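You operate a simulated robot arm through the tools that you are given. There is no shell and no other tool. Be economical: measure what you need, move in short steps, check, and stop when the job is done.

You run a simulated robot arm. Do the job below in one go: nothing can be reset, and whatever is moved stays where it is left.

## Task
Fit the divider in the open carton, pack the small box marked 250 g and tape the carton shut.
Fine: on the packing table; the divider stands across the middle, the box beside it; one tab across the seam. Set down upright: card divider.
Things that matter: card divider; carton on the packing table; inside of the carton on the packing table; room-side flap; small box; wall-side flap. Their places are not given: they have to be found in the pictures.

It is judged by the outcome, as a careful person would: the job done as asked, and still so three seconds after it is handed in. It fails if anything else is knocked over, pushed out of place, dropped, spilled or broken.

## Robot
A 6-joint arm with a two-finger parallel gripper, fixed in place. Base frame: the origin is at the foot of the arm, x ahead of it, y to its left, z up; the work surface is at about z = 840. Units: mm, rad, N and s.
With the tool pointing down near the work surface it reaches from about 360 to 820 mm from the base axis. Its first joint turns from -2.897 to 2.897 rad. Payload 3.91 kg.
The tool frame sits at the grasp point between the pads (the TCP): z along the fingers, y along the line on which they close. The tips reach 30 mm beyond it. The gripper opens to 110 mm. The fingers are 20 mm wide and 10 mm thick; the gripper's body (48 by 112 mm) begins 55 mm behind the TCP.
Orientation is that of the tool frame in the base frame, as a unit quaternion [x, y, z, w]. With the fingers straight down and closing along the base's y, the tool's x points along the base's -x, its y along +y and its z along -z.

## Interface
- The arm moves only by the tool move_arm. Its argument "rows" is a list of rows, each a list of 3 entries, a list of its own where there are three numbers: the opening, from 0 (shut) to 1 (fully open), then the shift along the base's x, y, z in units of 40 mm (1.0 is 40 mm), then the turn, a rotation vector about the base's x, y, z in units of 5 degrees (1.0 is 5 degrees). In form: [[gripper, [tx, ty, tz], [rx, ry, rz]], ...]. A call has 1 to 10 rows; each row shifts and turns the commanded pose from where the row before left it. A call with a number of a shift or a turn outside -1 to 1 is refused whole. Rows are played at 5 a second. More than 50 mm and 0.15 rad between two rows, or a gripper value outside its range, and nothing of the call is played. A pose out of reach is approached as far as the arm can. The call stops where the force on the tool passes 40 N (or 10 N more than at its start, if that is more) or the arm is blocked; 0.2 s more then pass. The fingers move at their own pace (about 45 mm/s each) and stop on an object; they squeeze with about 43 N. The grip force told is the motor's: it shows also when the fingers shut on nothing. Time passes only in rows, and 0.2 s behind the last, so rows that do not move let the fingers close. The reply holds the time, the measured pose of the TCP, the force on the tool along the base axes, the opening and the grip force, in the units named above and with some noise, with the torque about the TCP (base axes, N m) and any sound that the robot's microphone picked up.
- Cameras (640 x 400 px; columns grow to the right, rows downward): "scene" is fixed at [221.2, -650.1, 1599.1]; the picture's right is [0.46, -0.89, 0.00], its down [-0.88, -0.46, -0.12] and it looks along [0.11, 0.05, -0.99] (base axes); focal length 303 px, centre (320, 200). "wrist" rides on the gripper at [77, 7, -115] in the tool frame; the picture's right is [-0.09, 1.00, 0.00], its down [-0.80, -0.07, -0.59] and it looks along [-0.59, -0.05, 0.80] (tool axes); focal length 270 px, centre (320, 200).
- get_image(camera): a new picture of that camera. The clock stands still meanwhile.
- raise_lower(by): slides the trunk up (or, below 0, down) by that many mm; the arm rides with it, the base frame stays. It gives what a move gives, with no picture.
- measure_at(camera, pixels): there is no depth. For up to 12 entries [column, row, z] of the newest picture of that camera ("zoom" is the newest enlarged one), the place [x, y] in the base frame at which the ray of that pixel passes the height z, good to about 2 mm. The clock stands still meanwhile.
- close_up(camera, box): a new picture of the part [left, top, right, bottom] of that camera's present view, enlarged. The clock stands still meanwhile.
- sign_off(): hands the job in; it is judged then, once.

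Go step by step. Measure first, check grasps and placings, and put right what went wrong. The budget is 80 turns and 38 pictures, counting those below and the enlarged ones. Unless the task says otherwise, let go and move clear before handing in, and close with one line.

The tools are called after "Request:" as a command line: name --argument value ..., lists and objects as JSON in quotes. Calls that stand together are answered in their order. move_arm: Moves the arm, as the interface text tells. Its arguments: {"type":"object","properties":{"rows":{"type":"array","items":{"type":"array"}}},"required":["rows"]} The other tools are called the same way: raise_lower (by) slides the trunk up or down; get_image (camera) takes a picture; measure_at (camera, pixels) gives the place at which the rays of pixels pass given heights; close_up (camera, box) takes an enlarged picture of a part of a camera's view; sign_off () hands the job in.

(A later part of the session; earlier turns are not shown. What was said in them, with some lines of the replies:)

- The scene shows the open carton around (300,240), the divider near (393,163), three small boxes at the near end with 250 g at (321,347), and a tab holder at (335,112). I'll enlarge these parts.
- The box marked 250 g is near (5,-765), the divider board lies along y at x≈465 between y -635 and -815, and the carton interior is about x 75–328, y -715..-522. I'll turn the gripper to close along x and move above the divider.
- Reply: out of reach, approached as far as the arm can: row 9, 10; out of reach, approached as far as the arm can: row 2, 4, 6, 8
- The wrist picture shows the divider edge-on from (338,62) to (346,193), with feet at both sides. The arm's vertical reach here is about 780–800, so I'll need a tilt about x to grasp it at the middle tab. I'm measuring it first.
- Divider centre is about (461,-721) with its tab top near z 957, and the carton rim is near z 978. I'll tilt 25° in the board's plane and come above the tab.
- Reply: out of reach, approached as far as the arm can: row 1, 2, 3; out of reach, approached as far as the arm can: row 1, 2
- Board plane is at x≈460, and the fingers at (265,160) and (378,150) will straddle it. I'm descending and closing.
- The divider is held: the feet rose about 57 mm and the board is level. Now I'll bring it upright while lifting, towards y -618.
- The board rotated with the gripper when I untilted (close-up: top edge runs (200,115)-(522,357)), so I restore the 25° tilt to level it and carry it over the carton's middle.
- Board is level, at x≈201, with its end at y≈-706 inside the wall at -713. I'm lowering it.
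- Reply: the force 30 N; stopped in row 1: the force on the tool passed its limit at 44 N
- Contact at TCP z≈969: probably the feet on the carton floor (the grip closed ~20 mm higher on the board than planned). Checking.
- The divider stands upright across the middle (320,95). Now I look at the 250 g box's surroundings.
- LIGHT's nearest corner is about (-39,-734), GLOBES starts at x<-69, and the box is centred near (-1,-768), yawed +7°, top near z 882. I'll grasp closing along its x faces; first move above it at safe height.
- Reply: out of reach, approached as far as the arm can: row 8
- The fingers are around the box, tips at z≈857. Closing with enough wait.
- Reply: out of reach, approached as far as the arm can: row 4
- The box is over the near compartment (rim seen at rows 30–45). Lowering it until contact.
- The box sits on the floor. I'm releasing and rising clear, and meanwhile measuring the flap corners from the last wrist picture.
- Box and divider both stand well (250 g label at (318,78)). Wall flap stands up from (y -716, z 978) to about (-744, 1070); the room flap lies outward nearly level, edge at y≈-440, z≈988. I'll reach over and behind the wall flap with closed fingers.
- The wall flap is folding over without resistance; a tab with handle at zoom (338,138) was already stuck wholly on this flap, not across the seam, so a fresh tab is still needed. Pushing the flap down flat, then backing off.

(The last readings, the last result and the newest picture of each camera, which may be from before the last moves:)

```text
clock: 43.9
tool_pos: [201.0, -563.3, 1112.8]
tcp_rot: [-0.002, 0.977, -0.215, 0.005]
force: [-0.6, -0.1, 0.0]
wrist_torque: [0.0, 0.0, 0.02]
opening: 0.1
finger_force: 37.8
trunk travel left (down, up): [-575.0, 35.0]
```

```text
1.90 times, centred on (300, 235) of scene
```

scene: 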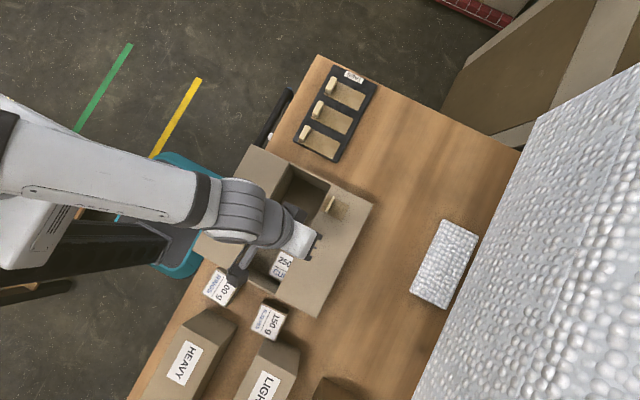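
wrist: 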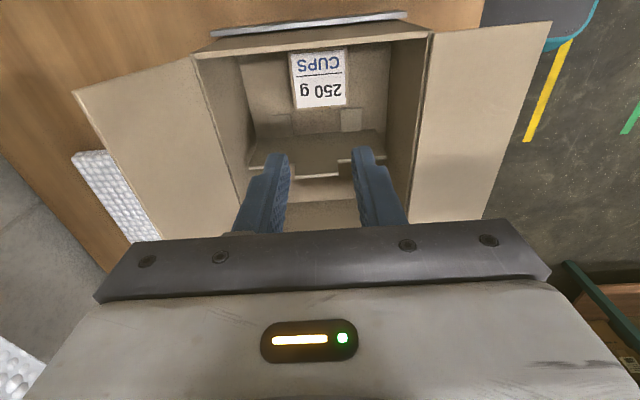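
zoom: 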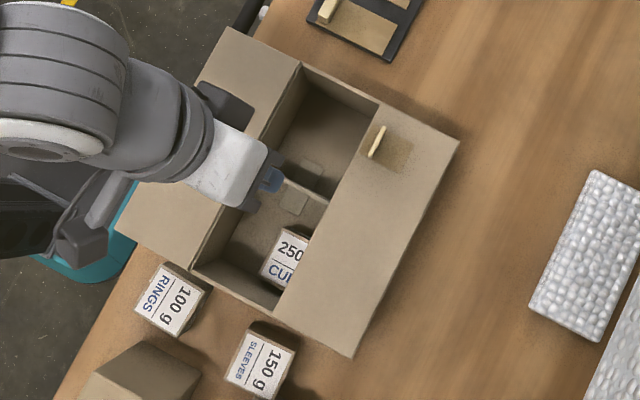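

Request:
measure_at --camera "zoom" --pixels '[[381, 104, 978], [276, 312, 978], [459, 140, 978], [352, 355, 978], [370, 157, 985], [382, 128, 985], [406, 165, 980], [228, 28, 989], [116, 232, 989], [302, 62, 978], [194, 272, 978]]'

```text
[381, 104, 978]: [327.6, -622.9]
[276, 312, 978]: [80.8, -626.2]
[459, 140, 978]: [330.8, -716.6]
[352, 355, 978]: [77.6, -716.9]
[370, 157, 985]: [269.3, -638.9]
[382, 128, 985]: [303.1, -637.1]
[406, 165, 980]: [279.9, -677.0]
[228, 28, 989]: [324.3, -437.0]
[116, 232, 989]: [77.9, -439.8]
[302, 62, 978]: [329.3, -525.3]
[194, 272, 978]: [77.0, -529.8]
```

The wall flap lies flat and stays (edge at y≈-624). Now I'll swing outside the room flap's edge (y≈-438, z≈989), tilting to 45° so the fingertips can hook under it.

Request:
move_arm --rows '[[0, [0.3, 0.87, 0], [0, 0, 0]], [0, [0.3, 0.87, 0], [-1, 0, 0]], [0, [0.3, 0.87, 0], [-1, 0, 0]], [0, [0.3, 0.87, 0], [-1, 0, 0]], [0, [0.3, 0.87, 0], [-1, 0, 0]], [0, [0, 0, -0.5], [0, 0, 0]], [0, [0, 0, 0], [0, 0, 0]]]'

```text
clock: 45.5
tool_pos: [263.3, -385.4, 1094.2]
tcp_rot: [-0.004, 0.924, -0.382, 0.003]
force: [-0.2, -0.4, -0.2]
wrist_torque: [0.03, 0.03, -0.02]
opening: 0.1
finger_force: 37.9
trunk travel left (down, up): [-575.0, 35.0]
```

Request:
move_arm --rows '[[0, [0, 0, -0.78], [0, 0, 0]], [0, [0, 0, -0.78], [0, 0, 0]], [0, [0, 0, -0.78], [0, 0, 0]], [0, [0, 0, -0.76], [0, 0, 0]], [0, [0, 0, 0], [0, 0, 0]]]'

Request:
get_image --camera "wrist"

```text
clock: 46.7
tool_pos: [259.5, -388.4, 969.4]
tcp_rot: [-0.004, 0.925, -0.38, 0.004]
force: [-0.3, 0.0, -0.8]
wrist_torque: [0.02, -0.01, -0.02]
opening: 0.1
finger_force: 37.7
trunk travel left (down, up): [-575.0, 35.0]
```

```text
5 pictures are left
```

wrist: 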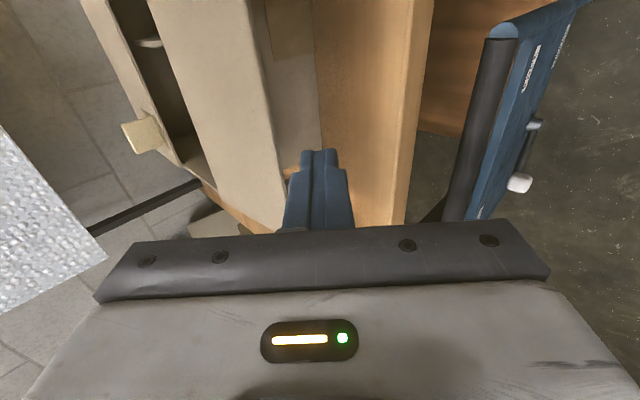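

The fingertips (320,160) are just outside the flap's edge. I'll slide in under it, lift along the flap's arc and fold it over.

Request:
move_arm --rows '[[0, [0, -0.5, 0], [0, 0, 0]], [0, [0, -0.5, 0], [0, 0, 0]], [0, [0, 0, 0.5], [0, 0, 0]], [0, [0, -0.25, 0.62], [0, 0, 0]], [0, [0, -0.25, 0.65], [0, 0, 0]], [0, [0, -0.3, 0.27], [0, 0, 0]], [0, [0, -0.3, 0.23], [0, 0, 0]], [0, [0, -0.57, 0.2], [0, 0, 0]]]'

Request:
move_arm --rows '[[0, [0, -0.45, 0], [0, 0, 0]], [0, [0, -0.45, -0.08], [0, 0, 0]], [0, [0, -0.38, -0.25], [0, 0, 0]], [0, [0, -0.38, -0.3], [0, 0, 0]], [0, [0, -0.22, -0.37], [0, 0, 0]], [0, [0, -0.1, -0.33], [0, 0, 0]], [0, [0, 0, 0], [0, 0, 0]]]'

```text
clock: 47.3
tool_pos: [257.2, -414.2, 964.8]
tcp_rot: [-0.007, 0.928, -0.372, 0.001]
force: [1.5, 12.0, -1.5]
wrist_torque: [0.02, -0.01, -0.08]
opening: 0.0
finger_force: 37.6
trunk travel left (down, up): [-575.0, 35.0]
stopped in row 2: the force on the tool passed its limit at 54 N (the readings are from after the stop); the commanded pose is now the measured one
```

```text
clock: 47.7
tool_pos: [257.4, -417.8, 961.7]
tcp_rot: [-0.009, 0.931, -0.365, 0.0]
force: [-1.1, 11.8, -3.0]
wrist_torque: [-0.04, -0.03, -0.16]
opening: 0.1
finger_force: 38.1
trunk travel left (down, up): [-575.0, 35.0]
stopped in row 1: the force on the tool passed its limit at 52 N (the readings are from after the stop); the commanded pose is now the measured one
```

Unexpected contact force of ~50 N in y; I need to look before going on.

Request:
close_up --camera "scene" --box '[190, 100, 400, 340]'

```text
1.67 times, centred on (295, 220) of scene
```

zoom: 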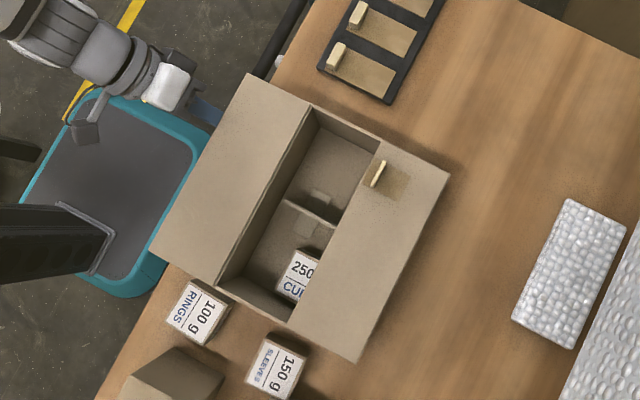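

Request:
measure_at --camera "zoom" --pixels '[[451, 174, 978], [358, 362, 978], [247, 74, 989], [152, 253, 989], [247, 74, 950], [152, 253, 950], [222, 126, 940], [318, 106, 978], [215, 290, 978], [330, 98, 840]]'

```text
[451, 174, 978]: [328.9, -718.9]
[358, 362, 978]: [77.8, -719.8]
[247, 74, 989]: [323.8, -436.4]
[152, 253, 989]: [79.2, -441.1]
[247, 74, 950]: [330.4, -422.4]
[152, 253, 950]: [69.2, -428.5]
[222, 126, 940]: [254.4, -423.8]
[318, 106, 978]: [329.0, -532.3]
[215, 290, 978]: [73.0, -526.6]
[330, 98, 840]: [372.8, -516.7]
```

The carton hardly moved (1–2 mm). The flap's edge sits lower than thought (z≈960–970), so the shank butted into it. I back out, go lower and tilt more, to come properly underneath.

Request:
move_arm --rows '[[0, [0, 0.6, 0.1], [0, 0, 0]], [0, [0, 0, -0.4], [-1, 0, 0]], [0, [0, 0, -0.4], [-1, 0, 0]], [0, [0, 0, 0], [-1, 0, 0]], [0, [0, 0, 0], [0, 0, 0]]]'

```text
clock: 48.9
tool_pos: [258.5, -396.1, 934.8]
tcp_rot: [-0.008, 0.874, -0.485, 0.0]
force: [0.5, 0.1, 0.3]
wrist_torque: [-0.01, -0.03, -0.01]
opening: 0.0
finger_force: 37.2
trunk travel left (down, up): [-575.0, 35.0]
```

Request:
move_arm --rows '[[0, [0, -0.4, 0], [0, 0, 0]], [0, [0, -0.35, 0], [0, 0, 0]], [0, [0, 0, 0.4], [0, 0, 0]], [0, [0, 0, 0.4], [0, 0, 0]], [0, [0, 0, 0], [0, 0, 0]]]'

```text
clock: 50.1
tool_pos: [257.5, -422.2, 965.7]
tcp_rot: [-0.008, 0.875, -0.485, -0.001]
force: [0.4, 0.6, -0.2]
wrist_torque: [0.02, 0.02, 0.01]
opening: 0.1
finger_force: 37.5
trunk travel left (down, up): [-575.0, 35.0]
```

Request:
move_arm --rows '[[0, [0, -0.1, 0.6], [0, 0, 0]], [0, [0, -0.15, 0.42], [0, 0, 0]], [0, [0, -0.15, 0.38], [0, 0, 0]], [0, [0, -0.25, 0.37], [0, 0, 0]], [0, [0, -0.27, 0.31], [0, 0, 0]], [0, [0, -0.4, 0.21], [0, 0, 0]], [0, [0, -0.44, 0.15], [0, 0, 0]]]'

Request:
get_image --camera "scene"

```text
clock: 51.7
tool_pos: [257.8, -495.0, 1063.6]
tcp_rot: [-0.009, 0.874, -0.485, -0.001]
force: [-0.7, -0.4, 0.5]
wrist_torque: [0.01, -0.03, -0.02]
opening: 0.0
finger_force: 37.5
trunk travel left (down, up): [-575.0, 35.0]
```

```text
3 pictures are left
```

scene: 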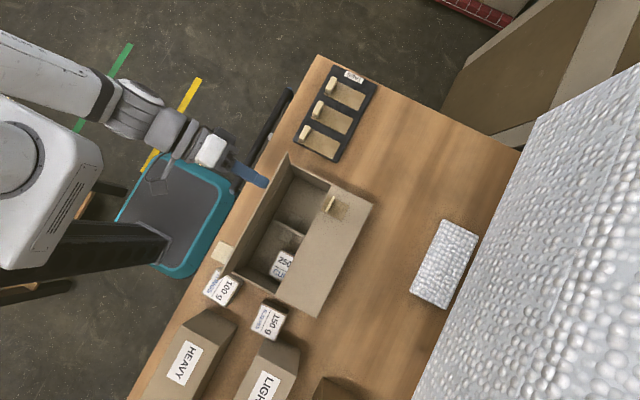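

The room flap now stands upright, pushed by the fingers (near (262,180)). Carrying on over the top and down.

Request:
move_arm --rows '[[0, [0, -0.43, 0], [0, 0, 0]], [0, [0, -0.43, -0.1], [0, 0, 0]], [0, [0, -0.37, -0.24], [0, 0, 0]], [0, [0, -0.35, -0.3], [0, 0, 0]], [0, [0, -0.2, -0.35], [0, 0, 0]], [0, [0, -0.14, -0.35], [0, 0, 0]], [0, [0, 0, -0.1], [0, 0, 0]], [0, [0, 0, -0.08], [0, 0, 0]], [0, [0, 0, 0], [0, 0, 0]]]'

```text
clock: 53.7
tool_pos: [258.1, -571.6, 1003.6]
tcp_rot: [-0.008, 0.874, -0.485, 0.0]
force: [1.2, -0.6, -0.1]
wrist_torque: [0.04, -0.01, 0.0]
opening: 0.0
finger_force: 37.9
trunk travel left (down, up): [-575.0, 35.0]
```

The flap should be flat now. While rising and levelling the tool towards the tab holder, I measure the first tab.

Request:
measure_at --camera "scene" --pixels '[[299, 142, 850], [340.5, 141.9, 850], [332.7, 159.5, 850], [301, 141, 850], [309, 127, 865], [305.5, 126.5, 870], [299.5, 138, 870], [303.5, 139, 870], [309, 128, 870]]'

Request:
move_arm --rows '[[0, [0, 0, 0.6], [0, 0, 0]], [0, [0, 0.3, 0.9], [1, 0, 0]], [0, [0.3, 0.3, 0.9], [1, 0, 0]], [0, [0.7, 0.3, 0.3], [1, 0, 0]], [0, [0.7, 0.3, 0], [1, 0, 0]], [0, [0.8, 0.3, 0], [1, 0, 0]], [0.4, [0.8, 0.2, 0], [1, 0, 0]], [0.4, [0.8, 0.1, 0], [1, 0, 0]], [0.4, [0.3, 0, 0], [1, 0, 0]], [0.4, [0, 0, 0], [1, 0, 0]]]'

```text
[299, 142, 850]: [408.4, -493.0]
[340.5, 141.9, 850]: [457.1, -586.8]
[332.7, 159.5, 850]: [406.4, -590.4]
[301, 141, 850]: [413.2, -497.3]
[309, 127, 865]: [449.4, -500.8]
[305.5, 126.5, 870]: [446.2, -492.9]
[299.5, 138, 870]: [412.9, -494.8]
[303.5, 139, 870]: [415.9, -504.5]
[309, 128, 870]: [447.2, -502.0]
```

```text
clock: 55.9
tool_pos: [433.2, -500.5, 1110.7]
tcp_rot: [-0.009, 0.994, -0.112, 0.003]
force: [0.0, -0.3, -0.2]
wrist_torque: [0.0, 0.01, 0.0]
opening: 44.1
finger_force: 0.0
trunk travel left (down, up): [-575.0, 35.0]
```

Request:
move_arm --rows '[[0.4, [0, 0, -0.8], [1, 0, 0]], [0.4, [0, 0, -0.8], [1, 0, 0]], [0.4, [0, 0, -0.8], [0.55, 0, 0]], [0.4, [0, 0, -0.6], [0, 0, 0]], [0.4, [0, 0, 0], [0, 0, 0]]]'

Request:
get_image --camera "wrist"

```text
clock: 57.1
tool_pos: [432.6, -502.2, 993.1]
tcp_rot: [-0.008, 1.0, -0.001, 0.004]
force: [-0.3, -0.2, 0.9]
wrist_torque: [0.02, -0.01, -0.04]
opening: 44.0
finger_force: 0.0
trunk travel left (down, up): [-575.0, 35.0]
```

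```text
2 pictures are left
```

wrist: 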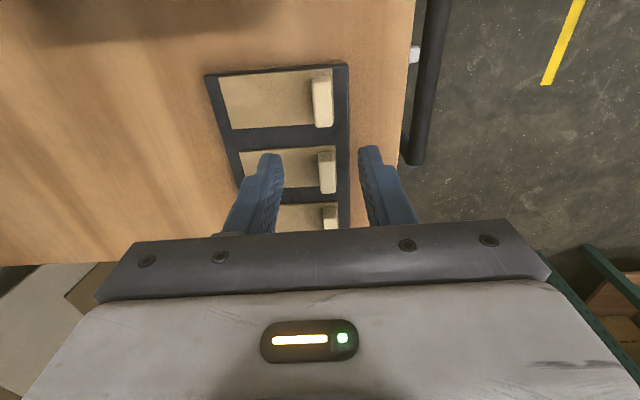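

Request:
measure_at --camera "wrist" --pixels '[[312, 82, 870], [330, 80, 870], [333, 122, 870], [316, 126, 870], [219, 77, 848], [231, 129, 848], [312, 82, 880], [316, 126, 880], [206, 75, 845], [346, 63, 845]]'

```text
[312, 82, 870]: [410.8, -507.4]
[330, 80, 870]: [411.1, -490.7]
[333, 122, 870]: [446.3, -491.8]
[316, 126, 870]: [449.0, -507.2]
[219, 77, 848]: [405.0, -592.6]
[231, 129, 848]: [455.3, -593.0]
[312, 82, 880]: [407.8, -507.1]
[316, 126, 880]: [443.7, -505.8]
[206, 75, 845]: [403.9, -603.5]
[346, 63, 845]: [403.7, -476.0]
```

The first tab's handle is at x 412–447, y≈-499, its strip reaching to y≈-593 (width x 405–455). Descending to grip the handle.

Request:
move_arm --rows '[[0.35, [-0.06, 0.08, -0.8], [0, 0, 0]], [0.35, [0, 0, -0.8], [0, 0, 0]], [0.35, [0, 0, -0.6], [0, 0, 0]], [0.35, [0, 0, -0.45], [0, 0, 0]], [0.35, [0, 0, 0], [0, 0, 0]]]'

```text
clock: 58.3
tool_pos: [432.0, -495.8, 887.6]
tcp_rot: [-0.007, 1.0, -0.001, 0.004]
force: [-0.5, 0.0, 0.4]
wrist_torque: [0.0, -0.03, -0.01]
opening: 38.7
finger_force: 0.1
trunk travel left (down, up): [-575.0, 35.0]
```

Request:
move_arm --rows '[[0.35, [0, -0.08, -0.1], [0, 0, 0]], [0.35, [0, 0, 0], [0, 0, 0]], [0.1, [0, 0, 0], [0, 0, 0]], [0, [0, 0, 0], [0, 0, 0]], [0, [0, 0, 0], [0, 0, 0]], [0, [0, 0, 0], [0, 0, 0]], [0, [0, 0, 0], [0, 0, 0]]]'

```text
clock: 59.9
tool_pos: [431.7, -497.4, 885.7]
tcp_rot: [-0.008, 1.0, -0.004, 0.005]
force: [3.9, -4.1, 35.0]
wrist_torque: [-0.07, -0.07, 0.02]
opening: 14.1
finger_force: 42.7
trunk travel left (down, up): [-575.0, 35.0]
```

Gripped the handle (14 mm, 43 N). Lifting it out of the holder.

Request:
move_arm --rows '[[0, [0, 0, 0.2], [0, 0, 0]], [0, [0, 0, 0.3], [0, 0, 0]], [0, [0, 0, 0.5], [0, 0, 0]], [0, [0, 0, 0.9], [0, 0, 0]], [0, [0, 0, 0.9], [0, 0, 0]], [0, [0, 0, 0.9], [0, 0, 0]], [0, [0, 0, 0.9], [0, 0, 0]], [0, [0, 0, 0], [0, 0, 0]]]'

```text
clock: 61.7
tool_pos: [429.8, -499.1, 1066.8]
tcp_rot: [-0.008, 1.0, -0.001, 0.004]
force: [0.8, 0.0, -0.6]
wrist_torque: [-0.01, 0.02, -0.01]
opening: 14.1
finger_force: 43.3
trunk travel left (down, up): [-575.0, 35.0]
```

Held. Before placing I check the seam with one enlarged picture.

Request:
close_up --camera "scene" --box '[210, 120, 390, 330]'

```text
1.90 times, centred on (300, 225) of scene
```

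zoom: 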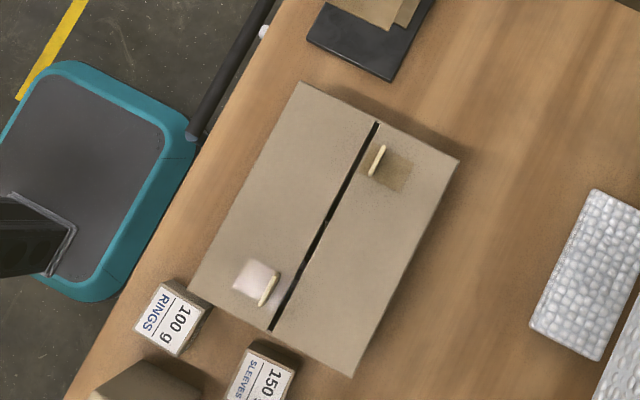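

Both flaps are flat; the seam runs from (377,122) to (270,330). Measuring it and the old tabs.

Request:
measure_at --camera "zoom" --pixels '[[377, 122, 980], [270, 330, 980], [323, 226, 980], [370, 175, 980], [408, 190, 980], [232, 285, 980], [258, 304, 980], [252, 260, 980], [282, 270, 980]]'

```text
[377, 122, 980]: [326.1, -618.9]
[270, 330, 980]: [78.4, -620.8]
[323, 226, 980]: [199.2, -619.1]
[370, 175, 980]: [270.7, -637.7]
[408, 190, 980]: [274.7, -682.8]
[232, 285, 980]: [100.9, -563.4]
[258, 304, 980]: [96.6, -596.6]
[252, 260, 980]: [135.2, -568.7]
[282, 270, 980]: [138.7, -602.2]
```

Request:
move_arm --rows '[[0, [-0.95, -0.325, 0.2], [0, 0, 0]], [0, [-0.95, -0.325, 0], [0, 0, 0]], [0, [-0.95, -0.325, 0], [0, 0, 0]], [0, [-0.95, -0.325, 0], [0, 0, 0]], [0, [-0.95, -0.325, 0], [0, 0, 0]], [0, [-0.95, -0.325, 0], [0, 0, 0]], [0, [0, 0, 0], [0, 0, 0]]]'

Request:
move_arm --rows '[[0, [0, 0, -0.6], [0, 0, 0]], [0, [0, 0, -0.5], [0, 0, 0]], [0, [0, 0, 0], [0, 0, 0]]]'

```text
clock: 63.3
tool_pos: [201.9, -578.2, 1072.8]
tcp_rot: [-0.008, 1.0, -0.003, 0.003]
force: [0.3, 0.5, 0.1]
wrist_torque: [-0.02, 0.02, 0.0]
opening: 14.2
finger_force: 43.3
trunk travel left (down, up): [-575.0, 35.0]
```

```text
clock: 64.1
tool_pos: [202.4, -578.9, 1028.2]
tcp_rot: [-0.008, 1.0, -0.002, 0.003]
force: [-0.2, 0.5, 0.2]
wrist_torque: [0.03, 0.0, -0.02]
opening: 14.3
finger_force: 43.4
trunk travel left (down, up): [-575.0, 35.0]
```

Request:
move_arm --rows '[[0, [0, 0, -0.15], [0, 0, 0]], [0, [0, 0, -0.1], [0, 0, 0]], [0, [0, 0, -0.08], [0, 0, 0]], [0, [0, 0, 0], [0, 0, 0]]]'

```text
clock: 65.1
tool_pos: [203.5, -579.1, 1016.5]
tcp_rot: [-0.008, 1.0, -0.001, 0.003]
force: [-0.8, 0.2, -0.8]
wrist_torque: [-0.02, 0.01, 0.0]
opening: 14.0
finger_force: 42.5
trunk travel left (down, up): [-575.0, 35.0]
```

Request:
move_arm --rows '[[0, [0, 0, -0.07], [0, 0, 0]], [0, [0, 0, -0.05], [0, 0, 0]], [0, [0, 0, 0], [0, 0, 0]]]'

```text
clock: 65.9
tool_pos: [203.9, -577.9, 1010.6]
tcp_rot: [-0.008, 1.0, -0.002, 0.004]
force: [-0.6, -0.5, -0.4]
wrist_torque: [-0.03, 0.0, -0.01]
opening: 14.1
finger_force: 44.0
trunk travel left (down, up): [-575.0, 35.0]
```

Request:
move_arm --rows '[[0, [0, 0, -0.06], [0, 0, 0]], [0, [0, 0, -0.05], [0, 0, 0]], [0, [0, 0, 0], [0, 0, 0]]]'

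```text
clock: 66.7
tool_pos: [203.5, -578.1, 1009.9]
tcp_rot: [-0.008, 1.0, -0.006, 0.004]
force: [2.7, -3.0, 21.9]
wrist_torque: [-0.16, -0.06, 0.07]
opening: 14.1
finger_force: 43.1
trunk travel left (down, up): [-575.0, 35.0]
```

Contact at z≈1010 with 22 N. A brief press, then I let go and rise straight up.

Request:
move_arm --rows '[[0, [0, 0, -0.02], [0, 0, 0]], [0, [0, 0, 0], [0, 0, 0]], [0, [0, 0, 0], [0, 0, 0]], [0, [0, 0, 0], [0, 0, 0]], [0.15, [0, 0, 0.02], [0, 0, 0]], [0.3, [0, 0, 0], [0, 0, 0]], [0.3, [0, 0, 0], [0, 0, 0]], [0.3, [0, 0, 0.3], [0, 0, 0]], [0.3, [0, 0, 0.6], [0, 0, 0]], [0.3, [0, 0, 0.6], [0, 0, 0]]]'

```text
clock: 67.6
tool_pos: [203.6, -579.1, 1008.8]
tcp_rot: [-0.008, 1.0, -0.006, 0.004]
force: [-1.7, 7.5, 13.9]
wrist_torque: [0.3, 0.13, -0.09]
opening: 14.3
finger_force: 42.7
trunk travel left (down, up): [-575.0, 35.0]
stopped in row 4: the force on the tool passed its limit at 40 N (the readings are from after the stop); the commanded pose is now the measured one
```

Request:
move_arm --rows '[[0.15, [0, 0, 0.03], [0, 0, 0]], [0.3, [0, 0, 0], [0, 0, 0]], [0.3, [0, 0, 0], [0, 0, 0]], [0.3, [0, 0, 0.2], [0, 0, 0]], [0.3, [0, 0, 0.6], [0, 0, 0]], [0.3, [0, 0, 0.6], [0, 0, 0]], [0, [0, 0, 0], [0, 0, 0]]]'

```text
clock: 69.2
tool_pos: [204.3, -578.8, 1064.8]
tcp_rot: [-0.007, 1.0, -0.004, 0.005]
force: [0.6, 0.0, -0.4]
wrist_torque: [0.05, -0.01, 0.02]
opening: 0.0
finger_force: 0.1
trunk travel left (down, up): [-575.0, 35.0]
```

Released. Now a light press on the strip's far half, on the wall-side flap.

Request:
move_arm --rows '[[0, [0, -0.83, 0], [0, 0, 0]], [0, [0, -0.83, 0], [0, 0, 0]], [0, [0, 0, -0.6], [0, 0, 0]], [0, [0, 0, -0.5], [0, 0, 0]], [0, [0, 0, -0.15], [0, 0, 0]], [0, [0, 0, 0], [0, 0, 0]]]'

```text
clock: 70.6
tool_pos: [203.0, -644.6, 1013.6]
tcp_rot: [-0.008, 1.0, -0.005, 0.005]
force: [-0.1, -0.9, -1.0]
wrist_torque: [0.03, 0.01, 0.0]
opening: 0.2
finger_force: 37.5
trunk travel left (down, up): [-575.0, 35.0]
```

Request:
move_arm --rows '[[0, [0, 0, -0.06], [0, 0, 0]], [0, [0, 0, -0.04], [0, 0, 0]], [0, [0, 0, -0.02], [0, 0, 0]], [0, [0, 0, 0], [0, 0, 0]]]'

```text
clock: 71.6
tool_pos: [203.5, -646.5, 1008.9]
tcp_rot: [-0.007, 1.0, -0.005, 0.005]
force: [-0.4, 0.6, 4.3]
wrist_torque: [0.0, 0.01, 0.02]
opening: 0.0
finger_force: 37.4
trunk travel left (down, up): [-575.0, 35.0]
```

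Request:
move_arm --rows '[[0, [0, 0, -0.03], [0, 0, 0]], [0, [0, 0, 0], [0, 0, 0]], [0, [0, 0, 0], [0, 0, 0]]]'

Request:
move_arm --rows '[[0, [0, 0, 0.6], [0, 0, 0]], [0, [0, 0, 0.9], [0, 0, 0]], [0, [0, 0.5, 0.9], [0, 0, 0]], [0, [0.5, 0.8, 0.3], [0, 0, 0]], [0, [0.8, 0.8, 0], [0, 0, 0]], [0, [0.9, 0.8, 0], [0, 0, 0]], [0, [0.9, 0.8, 0], [0, 0, 0]], [0, [0.9, 0.4, 0], [0, 0, 0]]]'

Request:
get_image --camera "scene"

```text
clock: 72.4
tool_pos: [203.5, -646.0, 1009.2]
tcp_rot: [-0.007, 1.0, -0.006, 0.005]
force: [1.3, -4.3, 15.4]
wrist_torque: [-0.12, 0.07, -0.02]
opening: 0.0
finger_force: 37.8
trunk travel left (down, up): [-575.0, 35.0]
```

```text
clock: 74.2
tool_pos: [364.6, -486.0, 1116.3]
tcp_rot: [-0.007, 1.0, -0.005, 0.003]
force: [-0.3, 0.1, -0.3]
wrist_torque: [-0.01, 0.01, -0.01]
opening: 0.2
finger_force: 38.2
trunk travel left (down, up): [-575.0, 35.0]
```

```text
0 pictures are left
```

scene: 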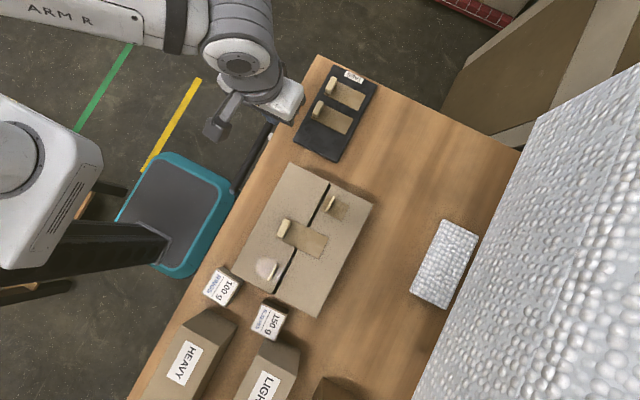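

The last picture shows the carton shut with the new tab across the seam (handle at (284,228), strip to (327,245)). Everything else in view is where it was and the arm is clear, so I'm handing in.

Request:
sign_off

```text
The job is handed in.
```

The divider stands across the middle of the carton with the 250 g box beside it. Both flaps are closed, and one tab is stuck across the seam.
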